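You operate a simulated robot arm through the tools that you are given. There is no shell and no other tool. Be economical: measure what you need, move in short steps, check, and stop when the job is done.

Carry out the task below with a simulated robot arm. There is one attempt and no reset: what you move stays moved.

TASK
Put the blue scoop from the top of the filling bench on top of the orange box and the orange scoop on top of the green box.

It is judged by the outcome, as a careful person would: the job done as asked, and still so three seconds after it is handed in. It fails if anything else is knocked over, pushed out of place, dropped, spilled or broken.

THE ROBOT
A 6-joint arm with a two-finger parallel gripper, fixed in place. Base frame: the origin is at the foot of the arm, x ahead of it, y to its left, z up; the work surface is at about z = 0.86. Lengths are in m, angles in rad, forces in N, time in s.
With the tool pointing down near the work surface it reaches from about 0.24 to 0.64 m from the base axis. Its first joint turns from -1.152 to 1.152 rad. Payload 2.7 kg.
Tool frame: the origin (TCP) lies between the finger pads and is the grasp point; the fingertips stand 0.023 m ahead of it; z points along the fingers, y is the line along which they close. The gripper opens to 0.094 m. The fingers are 0.038 m wide and 0.01 m thick; the gripper's body (0.054 by 0.096 m) begins 0.039 m behind the TCP.
Orientation is told as [roll, pitch, yaw] about the base's x, y, z axes, in that order, counted from this pose: with the fingers straight down and closing along the base's y, the tool's x points along the base's -x, its y along +y and its z along -z.

THE INTERFACE
- The arm moves only by the tool nudge_tool. Its arguments are lists of equal length, an entry for each row: "xyz": the shift along the tool's x, y, z in m, a list of three; "spin": the turn about the tool's z in rad; "hand": the finger opening in m, from 0 to 0.094. In form: {"xyz": [[dx, dy, dz], ...], "spin": [spin, ...], "hand": [hand, ...]}. A call has 1 to 12 rows; each row shifts and turns the commanded pose from where the row before left it, along the tool's axes as they then stand. A row lasts 0.2 s, in which the tool goes at most 0.05 m and 0.15 rad; a call with a longer step from one row to the next is refused whole, and so is a gripper value outside its range. A pose out of reach is approached as far as the arm can. The call stops where the force on the tool passes 40 N (or 10 N more than at its start, if that is more) or the arm is blocked; 0.2 s more then pass. The fingers move at their own pace (about 0.045 m/s each) and stop on an object; they squeeze with about 33 N. The grip force told is the motor's: it shows also when the fingers shut on nothing. Time passes only in rows, and 0.2 s behind the last, so rows that do not move let the fingers close. It gives the time, the measured TCP pose, the force on the tool (base axes), the opening and the grip force at its end, in the units of the frame above (readings bear some noise).
- Cameras (640 x 400 px; columns grow to the right, rows downward): "scene" is fixed at [0.0771, -0.4288, 1.419]; the picture's right is [0.78, -0.63, 0.00], its down [-0.29, -0.35, -0.89] and it looks along [0.56, 0.69, -0.46] (base axes); focal length 312 px, centre (320, 200). "wrist" rides on the gripper at [-0.039, 0, -0.044] in the tool frame; the picture's right is [0.00, -1.00, 0.00], its down [0.97, 0.00, -0.24] and it looks along [0.24, 0.00, 0.97] (tool axes); focal length 218 px, centre (320, 200).
- capture(camera): a new picture of that camera. No time passes.
- measure_at(camera, pixels): there is no depth. For up to 12 entries [column, row, z] of the newest picture of that camera ("zoom" is the newest enlarged one), the place [x, y] in the base frame at which the ray of that pixel passes the height z, good to about 0.002 m. No time passes.
- zoom(camera, box): a new picture of the part [left, top, right, bottom] of that camera's present view, enlarged. No time passes.
- hand_in(): hands the job in; it is judged then, once.

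Work in short steps. Measure before you move; look again where a grasp or a placing could have gone wrong, and mend it. You have 60 turns and 22 pictures in all, the two below and enlarged ones among them. Open the gripper and draw the arm clear of the work before you hand the job in, unless the task says otherwise; then end with one line.

The tools are called after ">>>" as name(argument=value, ...) on one line, values as JSON. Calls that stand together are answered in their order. nudge_tool: Moves the arm, as the interface text tells. Its arguments: {"type":"object","properties":{"xyz":{"type":"array"},"spin":{"type":"array"},"hand":{"type":"array"}},"required":["xyz","spin","hand"]} The other tools are called the same way: capture (camera) takes a picture; measure_at (camera, pixels) gives the place at which the rays of pixels pass given heights; zoom (camera, box) takes an enlarged picture of a part of a camera's view; hand_in () hands the job in.

At the start:

```text
time_s: 0.0
eef_pos: [0.3419, -0.0291, 1.2473]
ee_rot: [-0.001, 0.0, 0.0]
contact_force: [0.7, -0.1, 0.1]
grip_width: 0.0939
grasp_force: 0.1
```

scene: 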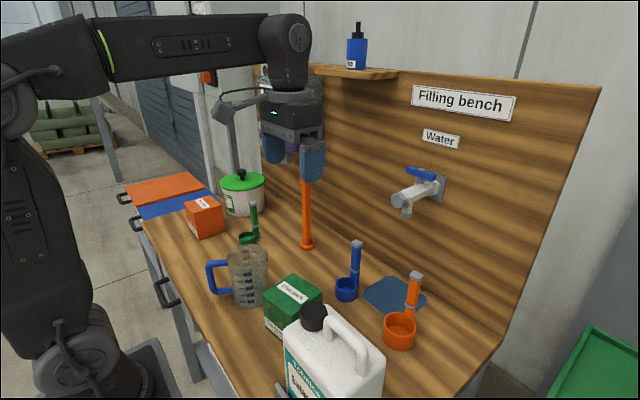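
wrist: 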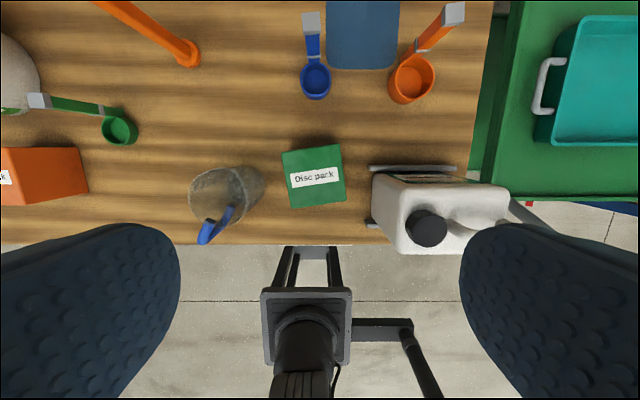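

The picture shows the blue scoop near (346,289), the orange scoop near (400,330), the green box near (293,305) and the orange box near (204,216). I'll enlarge these before measuring.

>>> zoom(camera="scene", box=[260, 220, 460, 360])

>>> zoom(camera="scene", box=[120, 160, 320, 300])

>>> measure_at(camera="wrist", pixels=[[316, 82, 0.86], [316, 75, 0.9], [312, 20, 0.98], [410, 85, 0.86], [412, 72, 0.91], [454, 12, 0.98], [283, 154, 0.93], [339, 145, 0.93], [346, 201, 0.93], [291, 208, 0.93], [80, 148, 0.93], [88, 190, 0.93]])

>>> measure_at(camera="scene", pixels=[[346, 299, 0.86], [346, 284, 0.9], [356, 242, 0.98], [399, 346, 0.86], [416, 273, 0.98], [186, 210, 0.93], [203, 221, 0.93], [221, 207, 0.93], [206, 196, 0.93], [208, 237, 0.86], [263, 310, 0.93], [293, 276, 0.93]])

```text
2.86 times, centred on (360, 290) of scene
```

zoom: 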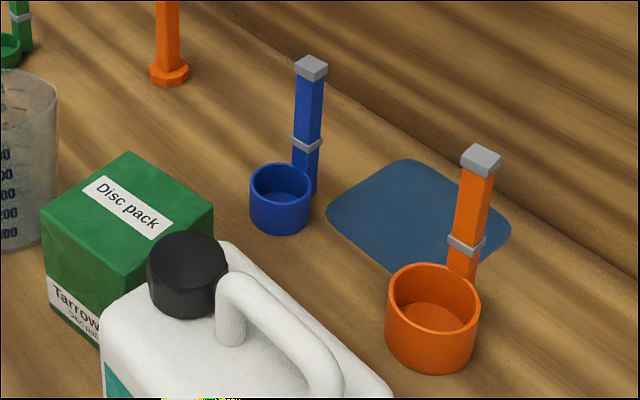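

```text
2.86 times, centred on (220, 230) of scene
```

zoom: 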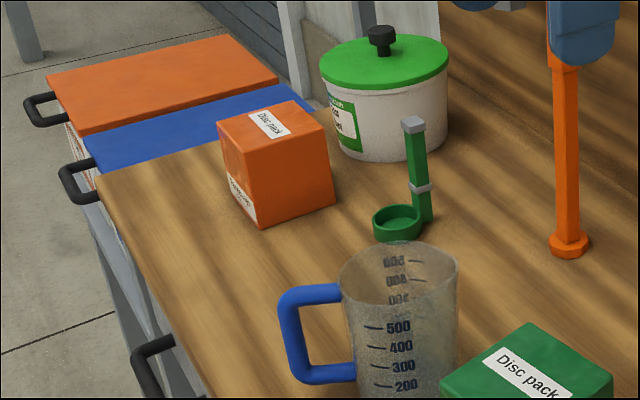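

```text
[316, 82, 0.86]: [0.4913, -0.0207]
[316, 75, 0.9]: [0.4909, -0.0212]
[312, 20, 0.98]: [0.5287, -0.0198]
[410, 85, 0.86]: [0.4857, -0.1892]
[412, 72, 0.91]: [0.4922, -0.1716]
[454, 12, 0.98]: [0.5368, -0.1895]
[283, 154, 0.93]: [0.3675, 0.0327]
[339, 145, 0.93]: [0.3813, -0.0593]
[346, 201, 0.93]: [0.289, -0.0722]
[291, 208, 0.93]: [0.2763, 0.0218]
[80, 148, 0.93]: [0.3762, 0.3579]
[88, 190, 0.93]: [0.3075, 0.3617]
```

```text
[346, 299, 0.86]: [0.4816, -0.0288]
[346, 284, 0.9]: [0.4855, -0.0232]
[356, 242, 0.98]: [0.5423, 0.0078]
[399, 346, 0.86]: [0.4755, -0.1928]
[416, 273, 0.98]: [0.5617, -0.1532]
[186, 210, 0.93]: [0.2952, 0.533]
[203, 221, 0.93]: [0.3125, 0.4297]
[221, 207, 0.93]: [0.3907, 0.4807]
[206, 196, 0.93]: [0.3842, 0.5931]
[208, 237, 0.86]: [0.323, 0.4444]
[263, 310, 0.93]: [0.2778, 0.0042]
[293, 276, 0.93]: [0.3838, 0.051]
```

The scoops stand upright, with vertical handles topping out at about z = 1.01. I'll measure the box tops with the refined corners, and the orange post and the other obstacles.

>>> measure_at(camera="scene", pixels=[[184, 202, 0.94], [210.5, 195, 0.94], [222, 206.2, 0.94], [193.7, 212.4, 0.94], [199.3, 239.7, 0.86], [225.1, 230, 0.86], [262, 294, 0.94], [292.8, 273.1, 0.94], [322.5, 292.7, 0.94], [266.2, 336, 0.86], [306, 246, 0.86], [306, 180, 1.06]])

>>> measure_at(camera="wrist", pixels=[[190, 55, 0.86], [100, 0, 1.06], [283, 154, 0.94], [339, 145, 0.94], [346, 201, 0.94], [291, 208, 0.94], [426, 228, 1.05], [376, 180, 1.0], [378, 215, 1.0], [80, 148, 0.94], [88, 190, 0.94], [220, 170, 0.98]])

```text
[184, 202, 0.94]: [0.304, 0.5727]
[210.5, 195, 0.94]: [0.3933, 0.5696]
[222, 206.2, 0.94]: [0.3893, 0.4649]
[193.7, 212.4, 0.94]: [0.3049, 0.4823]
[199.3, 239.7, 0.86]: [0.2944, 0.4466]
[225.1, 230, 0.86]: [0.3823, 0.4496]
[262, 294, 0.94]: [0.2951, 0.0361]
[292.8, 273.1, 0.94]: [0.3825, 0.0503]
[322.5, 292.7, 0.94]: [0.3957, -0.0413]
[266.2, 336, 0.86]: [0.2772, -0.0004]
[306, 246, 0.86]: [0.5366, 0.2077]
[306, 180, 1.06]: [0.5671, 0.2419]
```

```text
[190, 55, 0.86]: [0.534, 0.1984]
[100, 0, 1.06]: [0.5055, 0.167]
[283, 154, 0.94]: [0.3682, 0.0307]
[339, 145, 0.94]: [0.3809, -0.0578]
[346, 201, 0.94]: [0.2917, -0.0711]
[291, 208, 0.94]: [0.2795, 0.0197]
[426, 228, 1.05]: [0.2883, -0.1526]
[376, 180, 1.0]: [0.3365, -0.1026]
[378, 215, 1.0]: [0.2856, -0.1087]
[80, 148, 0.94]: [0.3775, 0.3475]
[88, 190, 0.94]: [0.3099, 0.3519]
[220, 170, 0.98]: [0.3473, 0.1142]
```

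Triangulation puts both box tops at about z = 0.96. The green box is centred near (0.331,-0.019) and the orange box near (0.337,0.487), and the post stands at (0.535,0.20). I'll move closer over the blue scoop for a precise look at its handle.

>>> nudge_tool(xyz=[[-0.03, 0.002, 0.02], [-0.03, 0.002, 0.02], [-0.03, 0.002, 0.02], [-0.028, 0.002, 0.02], [0, 0, 0]], spin=[0, 0, 0, 0, 0], hand=[0.094, 0.094, 0.094, 0.094, 0.094])

>>> capture(camera="wrist")

>>> capture(camera="scene")

```text
time_s: 1.2
eef_pos: [0.4623, -0.0219, 1.1684]
ee_rot: [-0.002, 0.0, -0.001]
contact_force: [-0.7, 0.0, 0.1]
grip_width: 0.0938
grasp_force: 0.1
```

```text
17 pictures are left
```

wrist: 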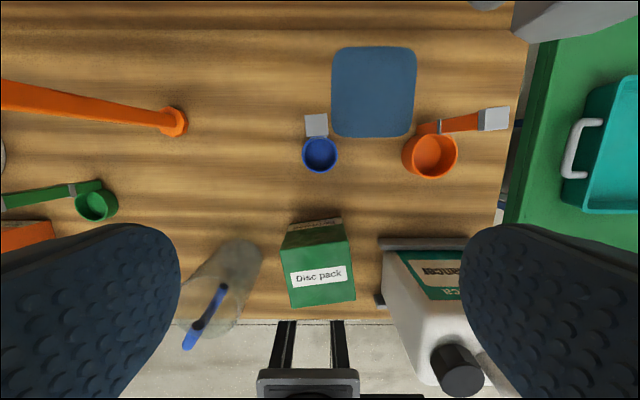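

```text
16 pictures are left
```

scene: 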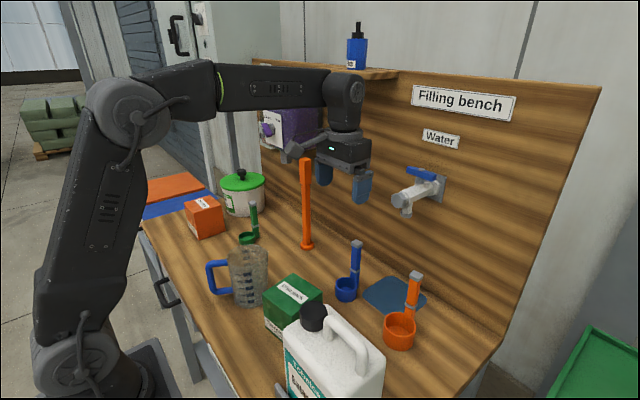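

The blue handle cap shows at (316,125) and the orange cap at (493,119). I'll measure them, along with the tap spout.

>>> measure_at(camera="wrist", pixels=[[317, 125, 1.008], [320, 155, 0.89], [305, 115, 1.008], [327, 114, 1.008], [494, 119, 1.012], [478, 109, 1.012], [507, 107, 1.012], [509, 128, 1.012], [481, 131, 1.012], [433, 155, 0.9], [515, 30, 1.05], [487, 8, 1.05]])

>>> measure_at(camera="scene", pixels=[[357, 241, 1.008], [354, 272, 0.95], [416, 274, 1.012], [402, 212, 1.05], [402, 212, 1.1], [402, 212, 1.15], [394, 198, 1.1], [306, 160, 1.12]])

>>> zoom(camera="wrist", box=[280, 80, 540, 200])

```text
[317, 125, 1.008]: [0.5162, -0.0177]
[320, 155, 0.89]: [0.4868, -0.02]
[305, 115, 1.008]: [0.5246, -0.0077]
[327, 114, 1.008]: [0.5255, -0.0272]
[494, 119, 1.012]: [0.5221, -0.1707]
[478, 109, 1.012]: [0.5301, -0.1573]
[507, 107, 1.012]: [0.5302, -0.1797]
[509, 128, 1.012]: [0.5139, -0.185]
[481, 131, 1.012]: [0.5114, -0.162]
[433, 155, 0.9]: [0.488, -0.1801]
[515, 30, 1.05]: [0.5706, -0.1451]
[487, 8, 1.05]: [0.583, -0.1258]
```

```text
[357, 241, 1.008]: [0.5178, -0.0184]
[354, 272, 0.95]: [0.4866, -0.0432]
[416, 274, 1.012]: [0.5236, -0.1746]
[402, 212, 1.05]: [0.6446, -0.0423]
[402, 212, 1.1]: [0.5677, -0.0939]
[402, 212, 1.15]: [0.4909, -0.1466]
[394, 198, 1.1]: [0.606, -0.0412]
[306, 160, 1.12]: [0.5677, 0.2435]
```

```text
2.46 times, centred on (410, 140) of wrist
```

zoom: 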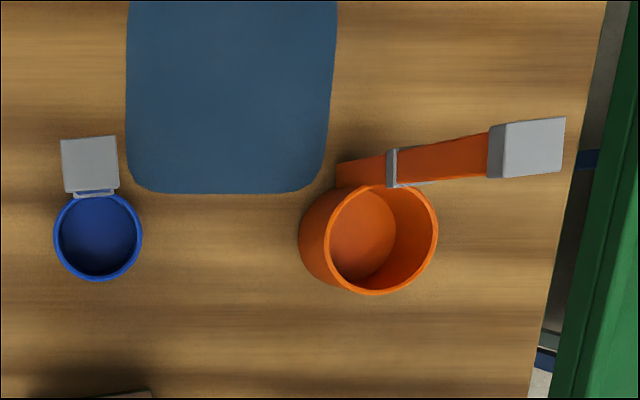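

The spout tip triangulates to about (0.55,-0.11,1.11), which is close to the orange scoop. I'll look closely at the gripper and tap geometry.

>>> zoom(camera="scene", box=[250, 80, 460, 220])

```text
2.86 times, centred on (355, 150) of scene
```

zoom: 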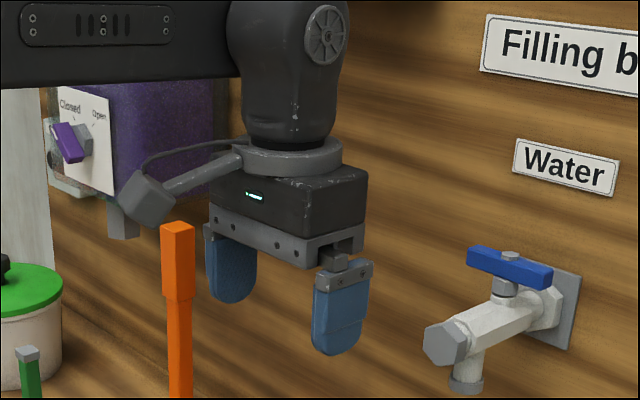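

The gripper has a bracket on its base -x side, and the tap is clear of the blue grasp. The blue cap is at (0.516,-0.018) with its top at 1.008, so I'll move over it and descend to TCP z = 0.992.

>>> nudge_tool(xyz=[[-0.027, 0.004, 0], [-0.0267, 0, 0], [0, 0, 0.04], [0, 0, 0.04], [0, 0, 0.04], [0, 0, 0.03], [0, 0, 0.026], [0, 0, 0]], spin=[0, 0, 0, 0, 0, 0, 0, 0], hand=[0.094, 0.094, 0.094, 0.094, 0.094, 0.094, 0.094, 0.094])

>>> zoom(camera="scene", box=[260, 150, 480, 320])

```text
time_s: 3.0
eef_pos: [0.5137, -0.0178, 0.9907]
ee_rot: [-0.001, 0.0, 0.0]
contact_force: [0.6, 0.0, -0.6]
grip_width: 0.094
grasp_force: 0.1
```

```text
2.35 times, centred on (370, 235) of scene
```

zoom: 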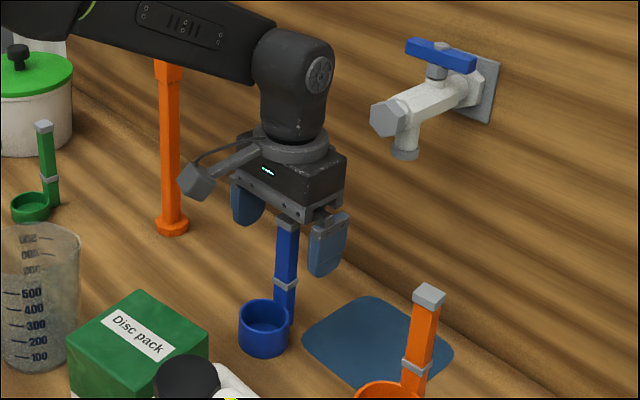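

The handle stands between the fingers. I'll close the gripper now.

>>> nudge_tool(xyz=[[0, 0, 0], [0, 0, 0], [0, 0, 0], [0, 0, 0], [0, 0, 0], [0, 0, 0], [0, 0, 0]], spin=[0, 0, 0, 0, 0, 0, 0], hand=[0.06, 0.03, 0, 0, 0, 0, 0])

```text
time_s: 4.6
eef_pos: [0.5135, -0.0175, 0.9907]
ee_rot: [0.001, 0.001, 0.001]
contact_force: [-0.8, 0.0, 0.0]
grip_width: 0.0174
grasp_force: 32.7
```

The gripper holds the handle at 17 mm with 33 N. I'll lift straight up.

>>> nudge_tool(xyz=[[0, 0, -0.01], [0, 0, -0.03], [0, 0, -0.04], [0, 0, -0.04], [0, 0, -0.04], [0, 0, -0.04], [0, 0, -0.02], [0, 0, 0]], spin=[0, 0, 0, 0, 0, 0, 0, 0], hand=[0, 0, 0, 0, 0, 0, 0, 0])

>>> capture(camera="scene")

```text
time_s: 6.4
eef_pos: [0.5139, -0.0156, 1.2107]
ee_rot: [0.001, 0.0, 0.001]
contact_force: [-0.1, -0.1, -0.5]
grip_width: 0.0174
grasp_force: 32.6
```

```text
12 pictures are left
```

scene: 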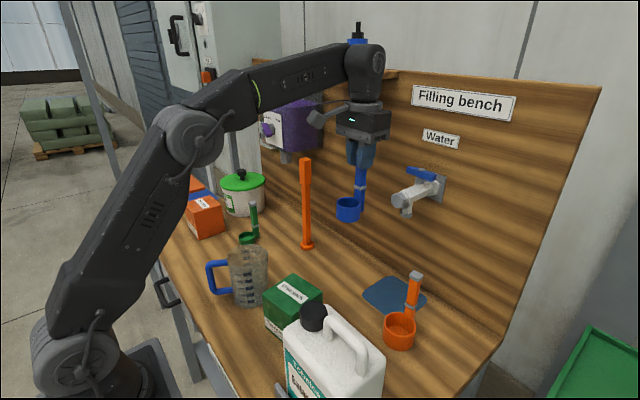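

The blue scoop hangs level. I'll retract toward the base first to clear the post, then swing left.

>>> nudge_tool(xyz=[[0.03, 0, 0], [0.04, 0, 0], [0.04, 0, 0], [0.04, 0, 0], [0, 0.03, 0], [0, 0.04, 0], [0, 0.04, 0], [0, 0.04, 0], [0, 0.04, 0], [0, 0.04, 0], [0, 0.04, 0], [0, 0.03, 0]], spin=[0, 0, 0, 0, 0, 0, 0, 0, 0, 0, 0, 0], hand=[0, 0, 0, 0, 0, 0, 0, 0, 0, 0, 0, 0])

>>> nudge_tool(xyz=[[0, 0.03, 0], [0, 0.03, 0], [0, 0.03, 0], [0, 0, 0]], spin=[0, 0, 0, 0], hand=[0, 0, 0, 0])

>>> capture(camera="wrist")

```text
time_s: 9.0
eef_pos: [0.3621, 0.2813, 1.2116]
ee_rot: [-0.001, 0.0, 0.0]
contact_force: [0.0, 0.5, -0.9]
grip_width: 0.0171
grasp_force: 33.2
```

```text
time_s: 10.0
eef_pos: [0.3644, 0.375, 1.2097]
ee_rot: [0.0, 0.0, 0.001]
contact_force: [0.5, -0.2, -0.1]
grip_width: 0.0171
grasp_force: 32.6
```

```text
11 pictures are left
```

wrist: 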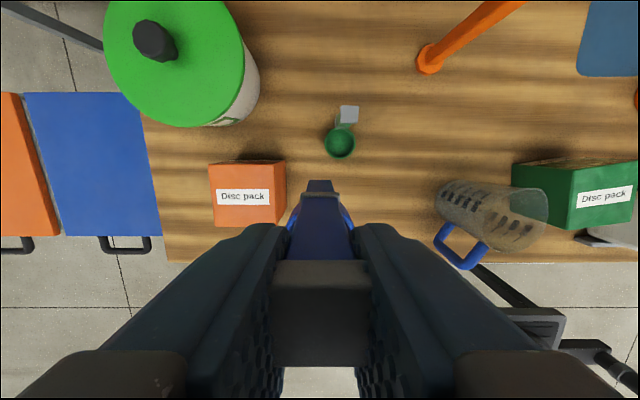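

The orange box top shows corners (209,164), (286,161), (286,222) and (214,227). I'll measure them at z = 0.96.

>>> measure_at(camera="wrist", pixels=[[209, 164, 0.96], [286, 161, 0.96], [286, 222, 0.96], [214, 227, 0.96], [316, 186, 1.09], [215, 120, 0.95], [257, 90, 0.95]])

```text
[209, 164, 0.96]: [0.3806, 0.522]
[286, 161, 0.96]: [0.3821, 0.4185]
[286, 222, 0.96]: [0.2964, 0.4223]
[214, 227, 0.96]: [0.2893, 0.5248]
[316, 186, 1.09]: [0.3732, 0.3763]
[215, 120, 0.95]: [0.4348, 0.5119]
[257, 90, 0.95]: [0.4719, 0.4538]
```

The right edge is ambiguous, because it could be the top edge or the side face, so I'll zoom in.

>>> zoom(camera="wrist", box=[180, 140, 340, 240])

```text
4.00 times, centred on (260, 190) of wrist
```

zoom: 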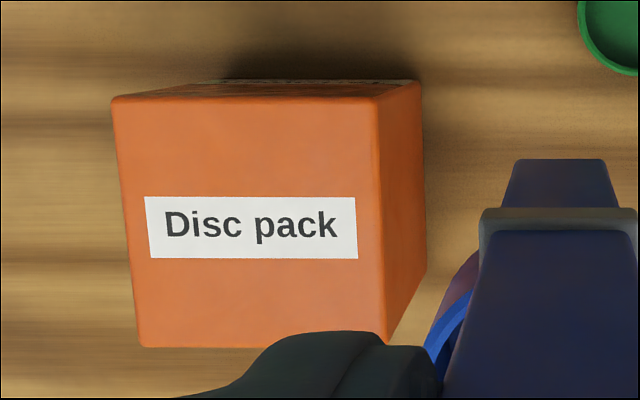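

>>> measure_at(camera="zoom", pixels=[[111, 98, 0.955], [373, 96, 0.955], [386, 342, 0.955], [138, 346, 0.955], [421, 84, 0.86], [427, 268, 0.86]])

```text
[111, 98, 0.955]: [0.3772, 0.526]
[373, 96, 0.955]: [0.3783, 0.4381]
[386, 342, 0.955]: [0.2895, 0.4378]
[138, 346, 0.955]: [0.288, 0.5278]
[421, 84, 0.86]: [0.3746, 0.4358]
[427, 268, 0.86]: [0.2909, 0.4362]
```

The orange box centre is (0.333,0.482) with its top at about 0.95. The scoop footprint centre is about 17 mm base-ward of the TCP, so the target TCP is (0.350,0.482). I'll move there and then descend to about 1.10.

>>> nudge_tool(xyz=[[0.0144, 0.03, 0], [0, 0.04, 0], [0, 0.037, 0], [0, 0, 0], [0, 0, 0.04], [0, 0, 0.04], [0, 0, 0.03], [0, 0, 0]], spin=[0, 0, 0, 0, 0, 0, 0, 0], hand=[0, 0, 0, 0, 0, 0, 0, 0])

>>> zoom(camera="scene", box=[120, 100, 320, 260])

```text
time_s: 11.8
eef_pos: [0.3343, 0.4475, 1.0893]
ee_rot: [0.007, -0.008, 0.0]
contact_force: [1.5, -1.6, 27.7]
grip_width: 0.0178
grasp_force: 33.2
out of reach, approached as far as the arm can: row 2, 3
```

```text
2.50 times, centred on (220, 180) of scene
```

zoom: 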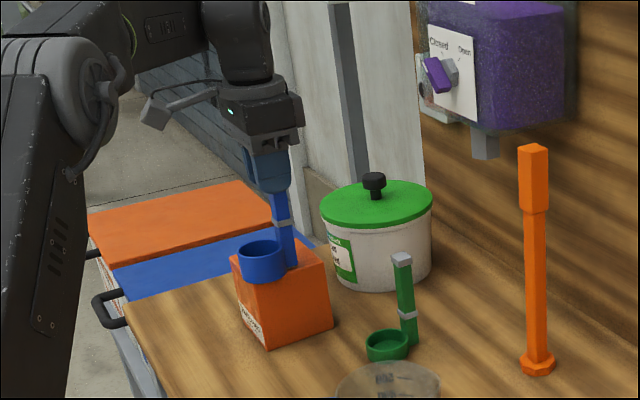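

It was out of reach at the higher z, so the scoop touched down on the box about 35 mm short of target, with 28 N of contact. I'll lift slightly to free it, then try shifting to the target at the lower height.

>>> nudge_tool(xyz=[[0, 0, -0.012], [0, 0, -0.01], [0, 0, 0]], spin=[0, 0, 0], hand=[0, 0, 0])

```text
time_s: 12.6
eef_pos: [0.3353, 0.4467, 1.1069]
ee_rot: [-0.002, 0.002, 0.0]
contact_force: [-0.6, -1.1, -1.0]
grip_width: 0.0174
grasp_force: 33.0
```

>>> nudge_tool(xyz=[[-0.007, 0.012, 0], [-0.007, 0.012, 0], [0, 0.011, 0], [0, 0, 0]], spin=[0, 0, 0, 0], hand=[0, 0, 0, 0])

```text
time_s: 13.6
eef_pos: [0.3492, 0.4813, 1.1068]
ee_rot: [0.0, 0.0, -0.001]
contact_force: [0.2, 0.1, -1.3]
grip_width: 0.017
grasp_force: 32.9
```

The TCP is now on target. I'll check the box position and the scoop's alignment.

>>> zoom(camera="scene", box=[160, 150, 260, 250])

```text
4.00 times, centred on (210, 200) of scene
```

zoom: 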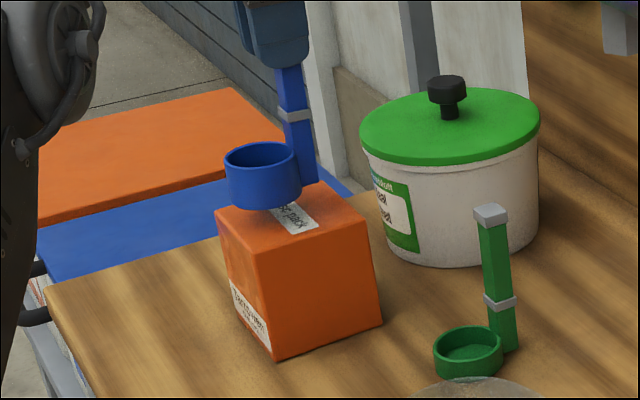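

The box hasn't moved and the scoop is over it. I'll lower in small steps until light contact.

>>> nudge_tool(xyz=[[0, 0, 0.008], [0, 0, 0.006], [0, 0, 0.003], [0, 0, 0.002], [0, 0, 0]], spin=[0, 0, 0, 0, 0], hand=[0, 0, 0, 0, 0])

```text
time_s: 14.8
eef_pos: [0.3502, 0.4808, 1.0889]
ee_rot: [0.001, 0.002, -0.001]
contact_force: [-0.2, -0.1, 0.1]
grip_width: 0.0171
grasp_force: 33.0
```

>>> nudge_tool(xyz=[[0, 0, 0.002], [0, 0, 0.002], [0, 0, 0]], spin=[0, 0, 0], hand=[0, 0, 0])

```text
time_s: 15.6
eef_pos: [0.3494, 0.4809, 1.0873]
ee_rot: [0.008, -0.007, 0.0]
contact_force: [-2.9, -1.9, 29.6]
grip_width: 0.0176
grasp_force: 33.2
```

It made contact at z of about 1.088. I'll relieve the pressure slightly and open.

>>> nudge_tool(xyz=[[0, 0, -0.0025], [0, 0, 0], [0, 0, 0], [0, 0, 0], [0, 0, 0], [0, 0, 0]], spin=[0, 0, 0, 0, 0, 0], hand=[0, 0.02, 0.03, 0.05, 0.06, 0.06])

>>> zoom(camera="scene", box=[160, 150, 260, 250])

```text
time_s: 17.0
eef_pos: [0.3498, 0.4817, 1.0868]
ee_rot: [0.0, 0.001, 0.0]
contact_force: [-0.2, -0.1, -0.7]
grip_width: 0.0598
grasp_force: 0.1
```

```text
4.00 times, centred on (210, 200) of scene
```

zoom: 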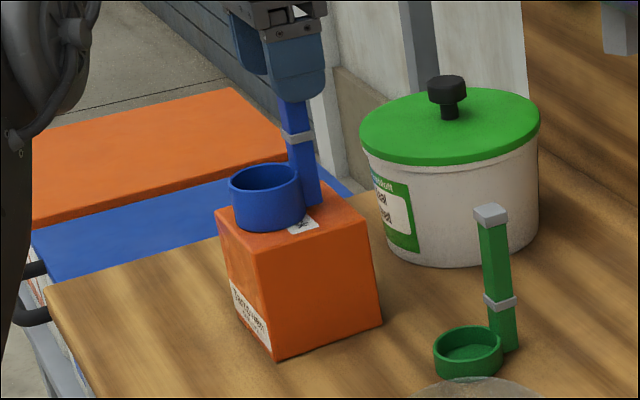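

The scoop stands on the box. Rising straight may run into the reach limit, so I'll slide out toward the base in the finger plane, then rise and swing back.

>>> nudge_tool(xyz=[[0.015, 0, 0], [0.02, 0, 0], [0.03, 0, 0], [0, 0, -0.02], [0, 0, -0.04], [0, -0.02, -0.04], [0, -0.04, -0.02], [0, -0.045, 0], [0, -0.045, 0], [0, -0.045, 0], [0, -0.045, 0], [0, 0, 0]], spin=[0, 0, 0, 0, 0, 0, 0, 0, 0, 0, 0, 0], hand=[0.06, 0.06, 0.06, 0.06, 0.06, 0.06, 0.06, 0.06, 0.06, 0.06, 0.06, 0.06])

```text
time_s: 19.6
eef_pos: [0.2941, 0.2352, 1.2075]
ee_rot: [0.001, -0.001, 0.0]
contact_force: [0.9, 0.6, 0.4]
grip_width: 0.0597
grasp_force: 0.1
out of reach, approached as far as the arm can: row 3
```

The arm is clear. I'll swing over toward the orange scoop, staying base-ward of the tap.

>>> nudge_tool(xyz=[[0, -0.04, 0], [0, -0.045, 0], [0, -0.045, 0], [-0.01, -0.045, 0], [-0.02, -0.045, 0], [-0.02, -0.045, 0], [-0.02, -0.045, 0], [-0.02, -0.045, 0], [-0.02, -0.04, 0], [-0.02, 0, 0], [0, 0, 0]], spin=[0, 0, 0, 0, 0, 0, 0, 0, 0, 0, 0], hand=[0.094, 0.094, 0.094, 0.094, 0.094, 0.094, 0.094, 0.094, 0.094, 0.094, 0.094])

>>> nudge_tool(xyz=[[0, 0, 0], [0, 0, 0], [0, 0, 0], [0, 0, 0], [0, 0, 0], [0, 0, 0], [0, 0, 0], [0, 0, 0], [0, 0, 0], [0, 0, 0], [0, 0, 0], [0, 0, 0]], spin=[-0.1428, -0.1428, -0.1428, -0.1428, -0.1428, -0.1428, -0.1428, -0.1428, -0.1428, -0.1428, -0.1428, 0], hand=[0.094, 0.094, 0.094, 0.094, 0.094, 0.094, 0.094, 0.094, 0.094, 0.094, 0.094, 0.094])

>>> capture(camera="wrist")

>>> capture(camera="scene")

```text
time_s: 22.0
eef_pos: [0.4218, -0.1583, 1.2042]
ee_rot: [0.001, 0.002, 0.0]
contact_force: [0.1, 0.0, 0.0]
grip_width: 0.094
grasp_force: 0.1
```

```text
time_s: 24.6
eef_pos: [0.4216, -0.1587, 1.2071]
ee_rot: [0.001, 0.0, 1.573]
contact_force: [0.0, 0.0, 0.4]
grip_width: 0.0941
grasp_force: 0.2
```

```text
6 pictures are left
```

wrist: 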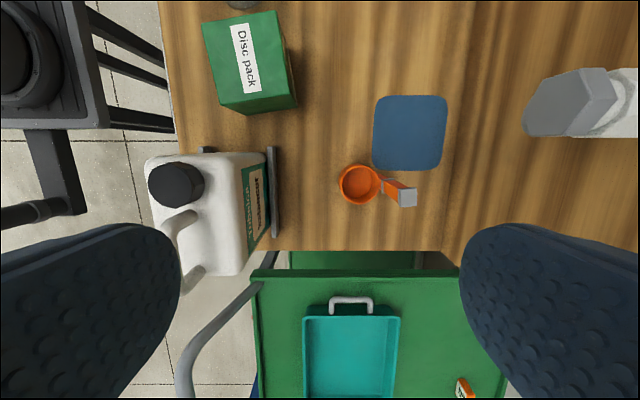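

```text
5 pictures are left
```

scene: 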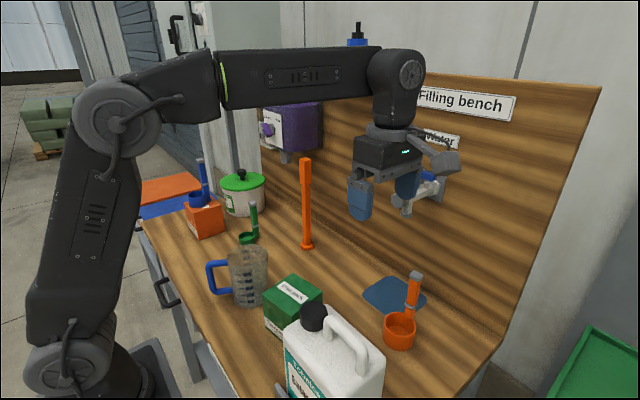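

The orange cap is at wrist (407,198) and the tap's hex front at about (555,105). I'll measure both, plus the green box top and the can's cap.

>>> measure_at(camera="wrist", pixels=[[407, 198, 1.012], [397, 189, 1.012], [417, 188, 1.012], [416, 207, 1.012], [359, 183, 0.91], [555, 105, 1.1], [555, 105, 1.13], [525, 130, 1.1], [590, 136, 1.1], [175, 184, 1.05], [250, 64, 0.95]])

>>> measure_at(camera="scene", pixels=[[399, 200, 1.1], [399, 200, 1.13], [314, 312, 1.05], [314, 312, 1.08]])

>>> zoom(camera="wrist", box=[180, 0, 500, 220])

```text
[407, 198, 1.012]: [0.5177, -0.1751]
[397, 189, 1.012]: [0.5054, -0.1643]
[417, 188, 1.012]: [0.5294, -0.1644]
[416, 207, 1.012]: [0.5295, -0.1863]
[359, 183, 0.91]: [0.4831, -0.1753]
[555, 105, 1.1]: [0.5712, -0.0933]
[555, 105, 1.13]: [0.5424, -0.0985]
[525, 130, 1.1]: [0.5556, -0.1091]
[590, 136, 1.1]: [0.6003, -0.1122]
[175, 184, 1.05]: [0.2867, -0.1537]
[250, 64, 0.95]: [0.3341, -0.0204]
```

```text
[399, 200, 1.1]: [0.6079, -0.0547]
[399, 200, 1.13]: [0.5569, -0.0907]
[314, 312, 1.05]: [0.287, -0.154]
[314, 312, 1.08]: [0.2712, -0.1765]
```

```text
1.82 times, centred on (340, 110) of wrist
```

zoom: 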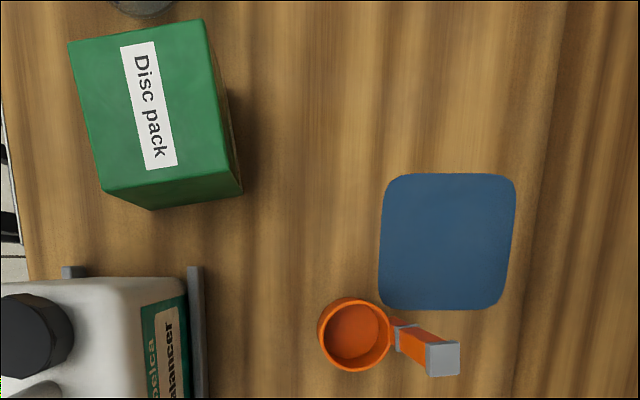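

The orange cap centre is (0.518,-0.175). The tap's hex is at about (0.545,-0.097,1.13), so I'll grip with the TCP at y = -0.182 for clearance. I'll move in two stages.

>>> nudge_tool(xyz=[[0.0235, 0, 0.025], [0, 0, 0.03], [0, -0.032, 0], [0, -0.032, 0], [0, -0.0324, 0], [0, 0, 0.03], [0, 0, 0.03], [0, 0, 0]], spin=[0, 0, 0, 0, 0, 0, 0, 0], hand=[0.094, 0.094, 0.094, 0.094, 0.094, 0.094, 0.094, 0.094])

>>> capture(camera="wrist")

```text
time_s: 26.4
eef_pos: [0.5217, -0.1801, 1.0906]
ee_rot: [0.002, -0.001, 1.571]
contact_force: [0.1, -0.5, 0.1]
grip_width: 0.0936
grasp_force: 0.1
```

```text
3 pictures are left
```

wrist: 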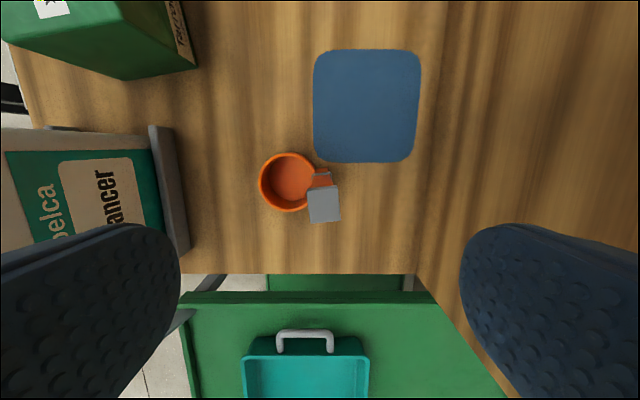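

The cap is at (323,204), centred between the fingers. I'll check its y.

>>> measure_at(camera="wrist", pixels=[[323, 204, 1.012], [287, 181, 0.91], [260, 181, 0.91], [314, 181, 0.91]])

```text
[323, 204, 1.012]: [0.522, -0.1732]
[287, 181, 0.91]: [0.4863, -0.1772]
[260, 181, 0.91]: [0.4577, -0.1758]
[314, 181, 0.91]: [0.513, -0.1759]
```

That is aligned, so I'll descend to z = 0.992 and close.

>>> nudge_tool(xyz=[[0, 0, 0.03], [0, 0, 0.03], [0, 0, 0.025], [0, 0, 0.0125], [0, 0, 0]], spin=[0, 0, 0, 0, 0], hand=[0.094, 0.094, 0.094, 0.094, 0.094])

>>> nudge_tool(xyz=[[0, 0, 0], [0, 0, 0], [0, 0, 0], [0, 0, 0], [0, 0, 0], [0, 0, 0], [0, 0, 0]], spin=[0, 0, 0, 0, 0, 0, 0], hand=[0.06, 0.03, 0, 0, 0, 0, 0])

```text
time_s: 27.6
eef_pos: [0.5196, -0.1821, 0.9952]
ee_rot: [0.0, 0.001, 1.57]
contact_force: [0.2, -0.5, -0.7]
grip_width: 0.0944
grasp_force: 0.1
```

```text
time_s: 29.2
eef_pos: [0.52, -0.1812, 0.9961]
ee_rot: [-0.001, 0.001, 1.569]
contact_force: [0.0, -0.6, 1.0]
grip_width: 0.0154
grasp_force: 33.5
```

The gripper holds the orange handle at 15 mm with 33 N. I'll lift, retract toward the base, then move over to the green box.

>>> nudge_tool(xyz=[[0, 0, -0.01], [0, 0, -0.03], [0, 0, -0.04], [0, 0, -0.04], [0, 0, -0.03], [0, 0.03, 0], [0, 0.04, -0.02], [0, 0.03, -0.02], [0, 0, 0]], spin=[0, 0, 0, 0, 0, 0, 0, 0, 0], hand=[0, 0, 0, 0, 0, 0, 0, 0, 0])

>>> nudge_tool(xyz=[[-0.03, 0, 0], [-0.04, 0, 0], [-0.04, 0, 0], [-0.04, 0, 0], [-0.008, 0.02, 0], [0, 0.03, 0], [0, 0.012, 0], [0, 0, 0]], spin=[0, 0, 0, 0, 0, 0, 0, 0], hand=[0, 0, 0, 0, 0, 0, 0, 0])

```text
time_s: 31.2
eef_pos: [0.4205, -0.1811, 1.1828]
ee_rot: [-0.001, -0.001, 1.571]
contact_force: [-0.7, 0.3, -1.0]
grip_width: 0.0154
grasp_force: 33.2
```

```text
time_s: 33.0
eef_pos: [0.3557, -0.0223, 1.1842]
ee_rot: [0.0, 0.0, 1.57]
contact_force: [0.3, -0.4, -1.2]
grip_width: 0.0153
grasp_force: 33.2
```

Still gripped. I'll lower to about 1.105 and look.

>>> nudge_tool(xyz=[[0, -0.002, 0.03], [0, 0, 0.03], [0, 0, 0.018], [0, 0, 0]], spin=[0, 0, 0, 0], hand=[0, 0, 0, 0])

>>> zoom(camera="scene", box=[220, 210, 380, 350])

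```text
time_s: 34.0
eef_pos: [0.3601, -0.0223, 1.1062]
ee_rot: [-0.002, 0.001, 1.57]
contact_force: [0.2, 0.0, -0.7]
grip_width: 0.0154
grasp_force: 33.0
```

```text
2.86 times, centred on (300, 280) of scene
```

zoom: 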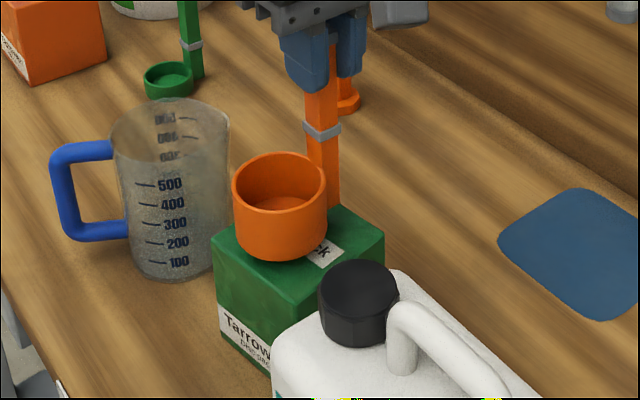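

The scoop is well placed above the green box. I'll lower it to contact in small steps.

>>> nudge_tool(xyz=[[0, 0, 0.007], [0, 0, 0.003], [0, 0, 0.002], [0, 0, 0]], spin=[0, 0, 0, 0], hand=[0, 0, 0, 0])

```text
time_s: 35.0
eef_pos: [0.3595, -0.023, 1.0945]
ee_rot: [-0.001, 0.002, 1.571]
contact_force: [-0.3, 1.5, 7.3]
grip_width: 0.0157
grasp_force: 33.2
```

There's light contact at 7 N. I'll ease down 1 mm and open.

>>> nudge_tool(xyz=[[0, 0, 0.001], [0, 0, 0], [0, 0, 0], [0, 0, 0], [0, 0, 0], [0, 0, 0], [0, 0, 0]], spin=[0, 0, 0, 0, 0, 0, 0], hand=[0, 0.02, 0.03, 0.05, 0.06, 0.06, 0.06])

```text
time_s: 36.6
eef_pos: [0.3595, -0.0241, 1.0943]
ee_rot: [0.0, 0.0, 1.571]
contact_force: [-0.1, 0.1, 0.0]
grip_width: 0.0598
grasp_force: 0.1
```

Released. I'll rise straight up and take the last picture.

>>> nudge_tool(xyz=[[0, 0, -0.01], [0, 0, -0.02], [0, 0, -0.04], [0, 0, -0.04], [0, 0, -0.04], [0, 0, -0.03], [0, 0, 0]], spin=[0, 0, 0, 0, 0, 0, 0], hand=[0.06, 0.06, 0.06, 0.06, 0.06, 0.06, 0.06])

>>> capture(camera="scene")

```text
time_s: 38.2
eef_pos: [0.3572, -0.0229, 1.274]
ee_rot: [-0.002, -0.001, 1.57]
contact_force: [0.2, 0.6, -1.0]
grip_width: 0.0601
grasp_force: 0.1
```

```text
1 pictures are left
```

scene: 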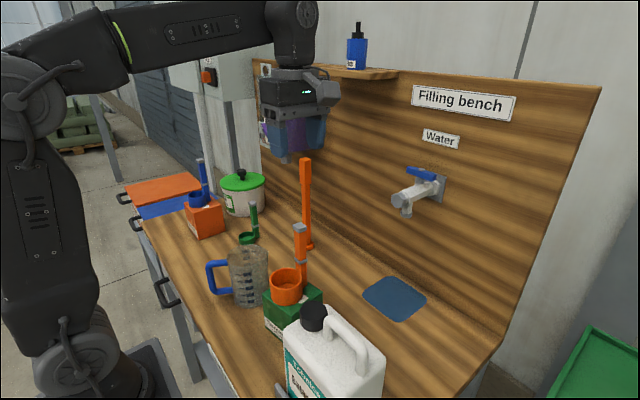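

Both scoops stand on their boxes, nothing else has moved, and the arm is clear with the gripper open. I'll hand in.

>>> hand_in()

```text
The job is handed in.
```

The blue scoop is standing on the orange box and the orange scoop on the green box; the last picture showed nothing else disturbed, and I've handed the job in.
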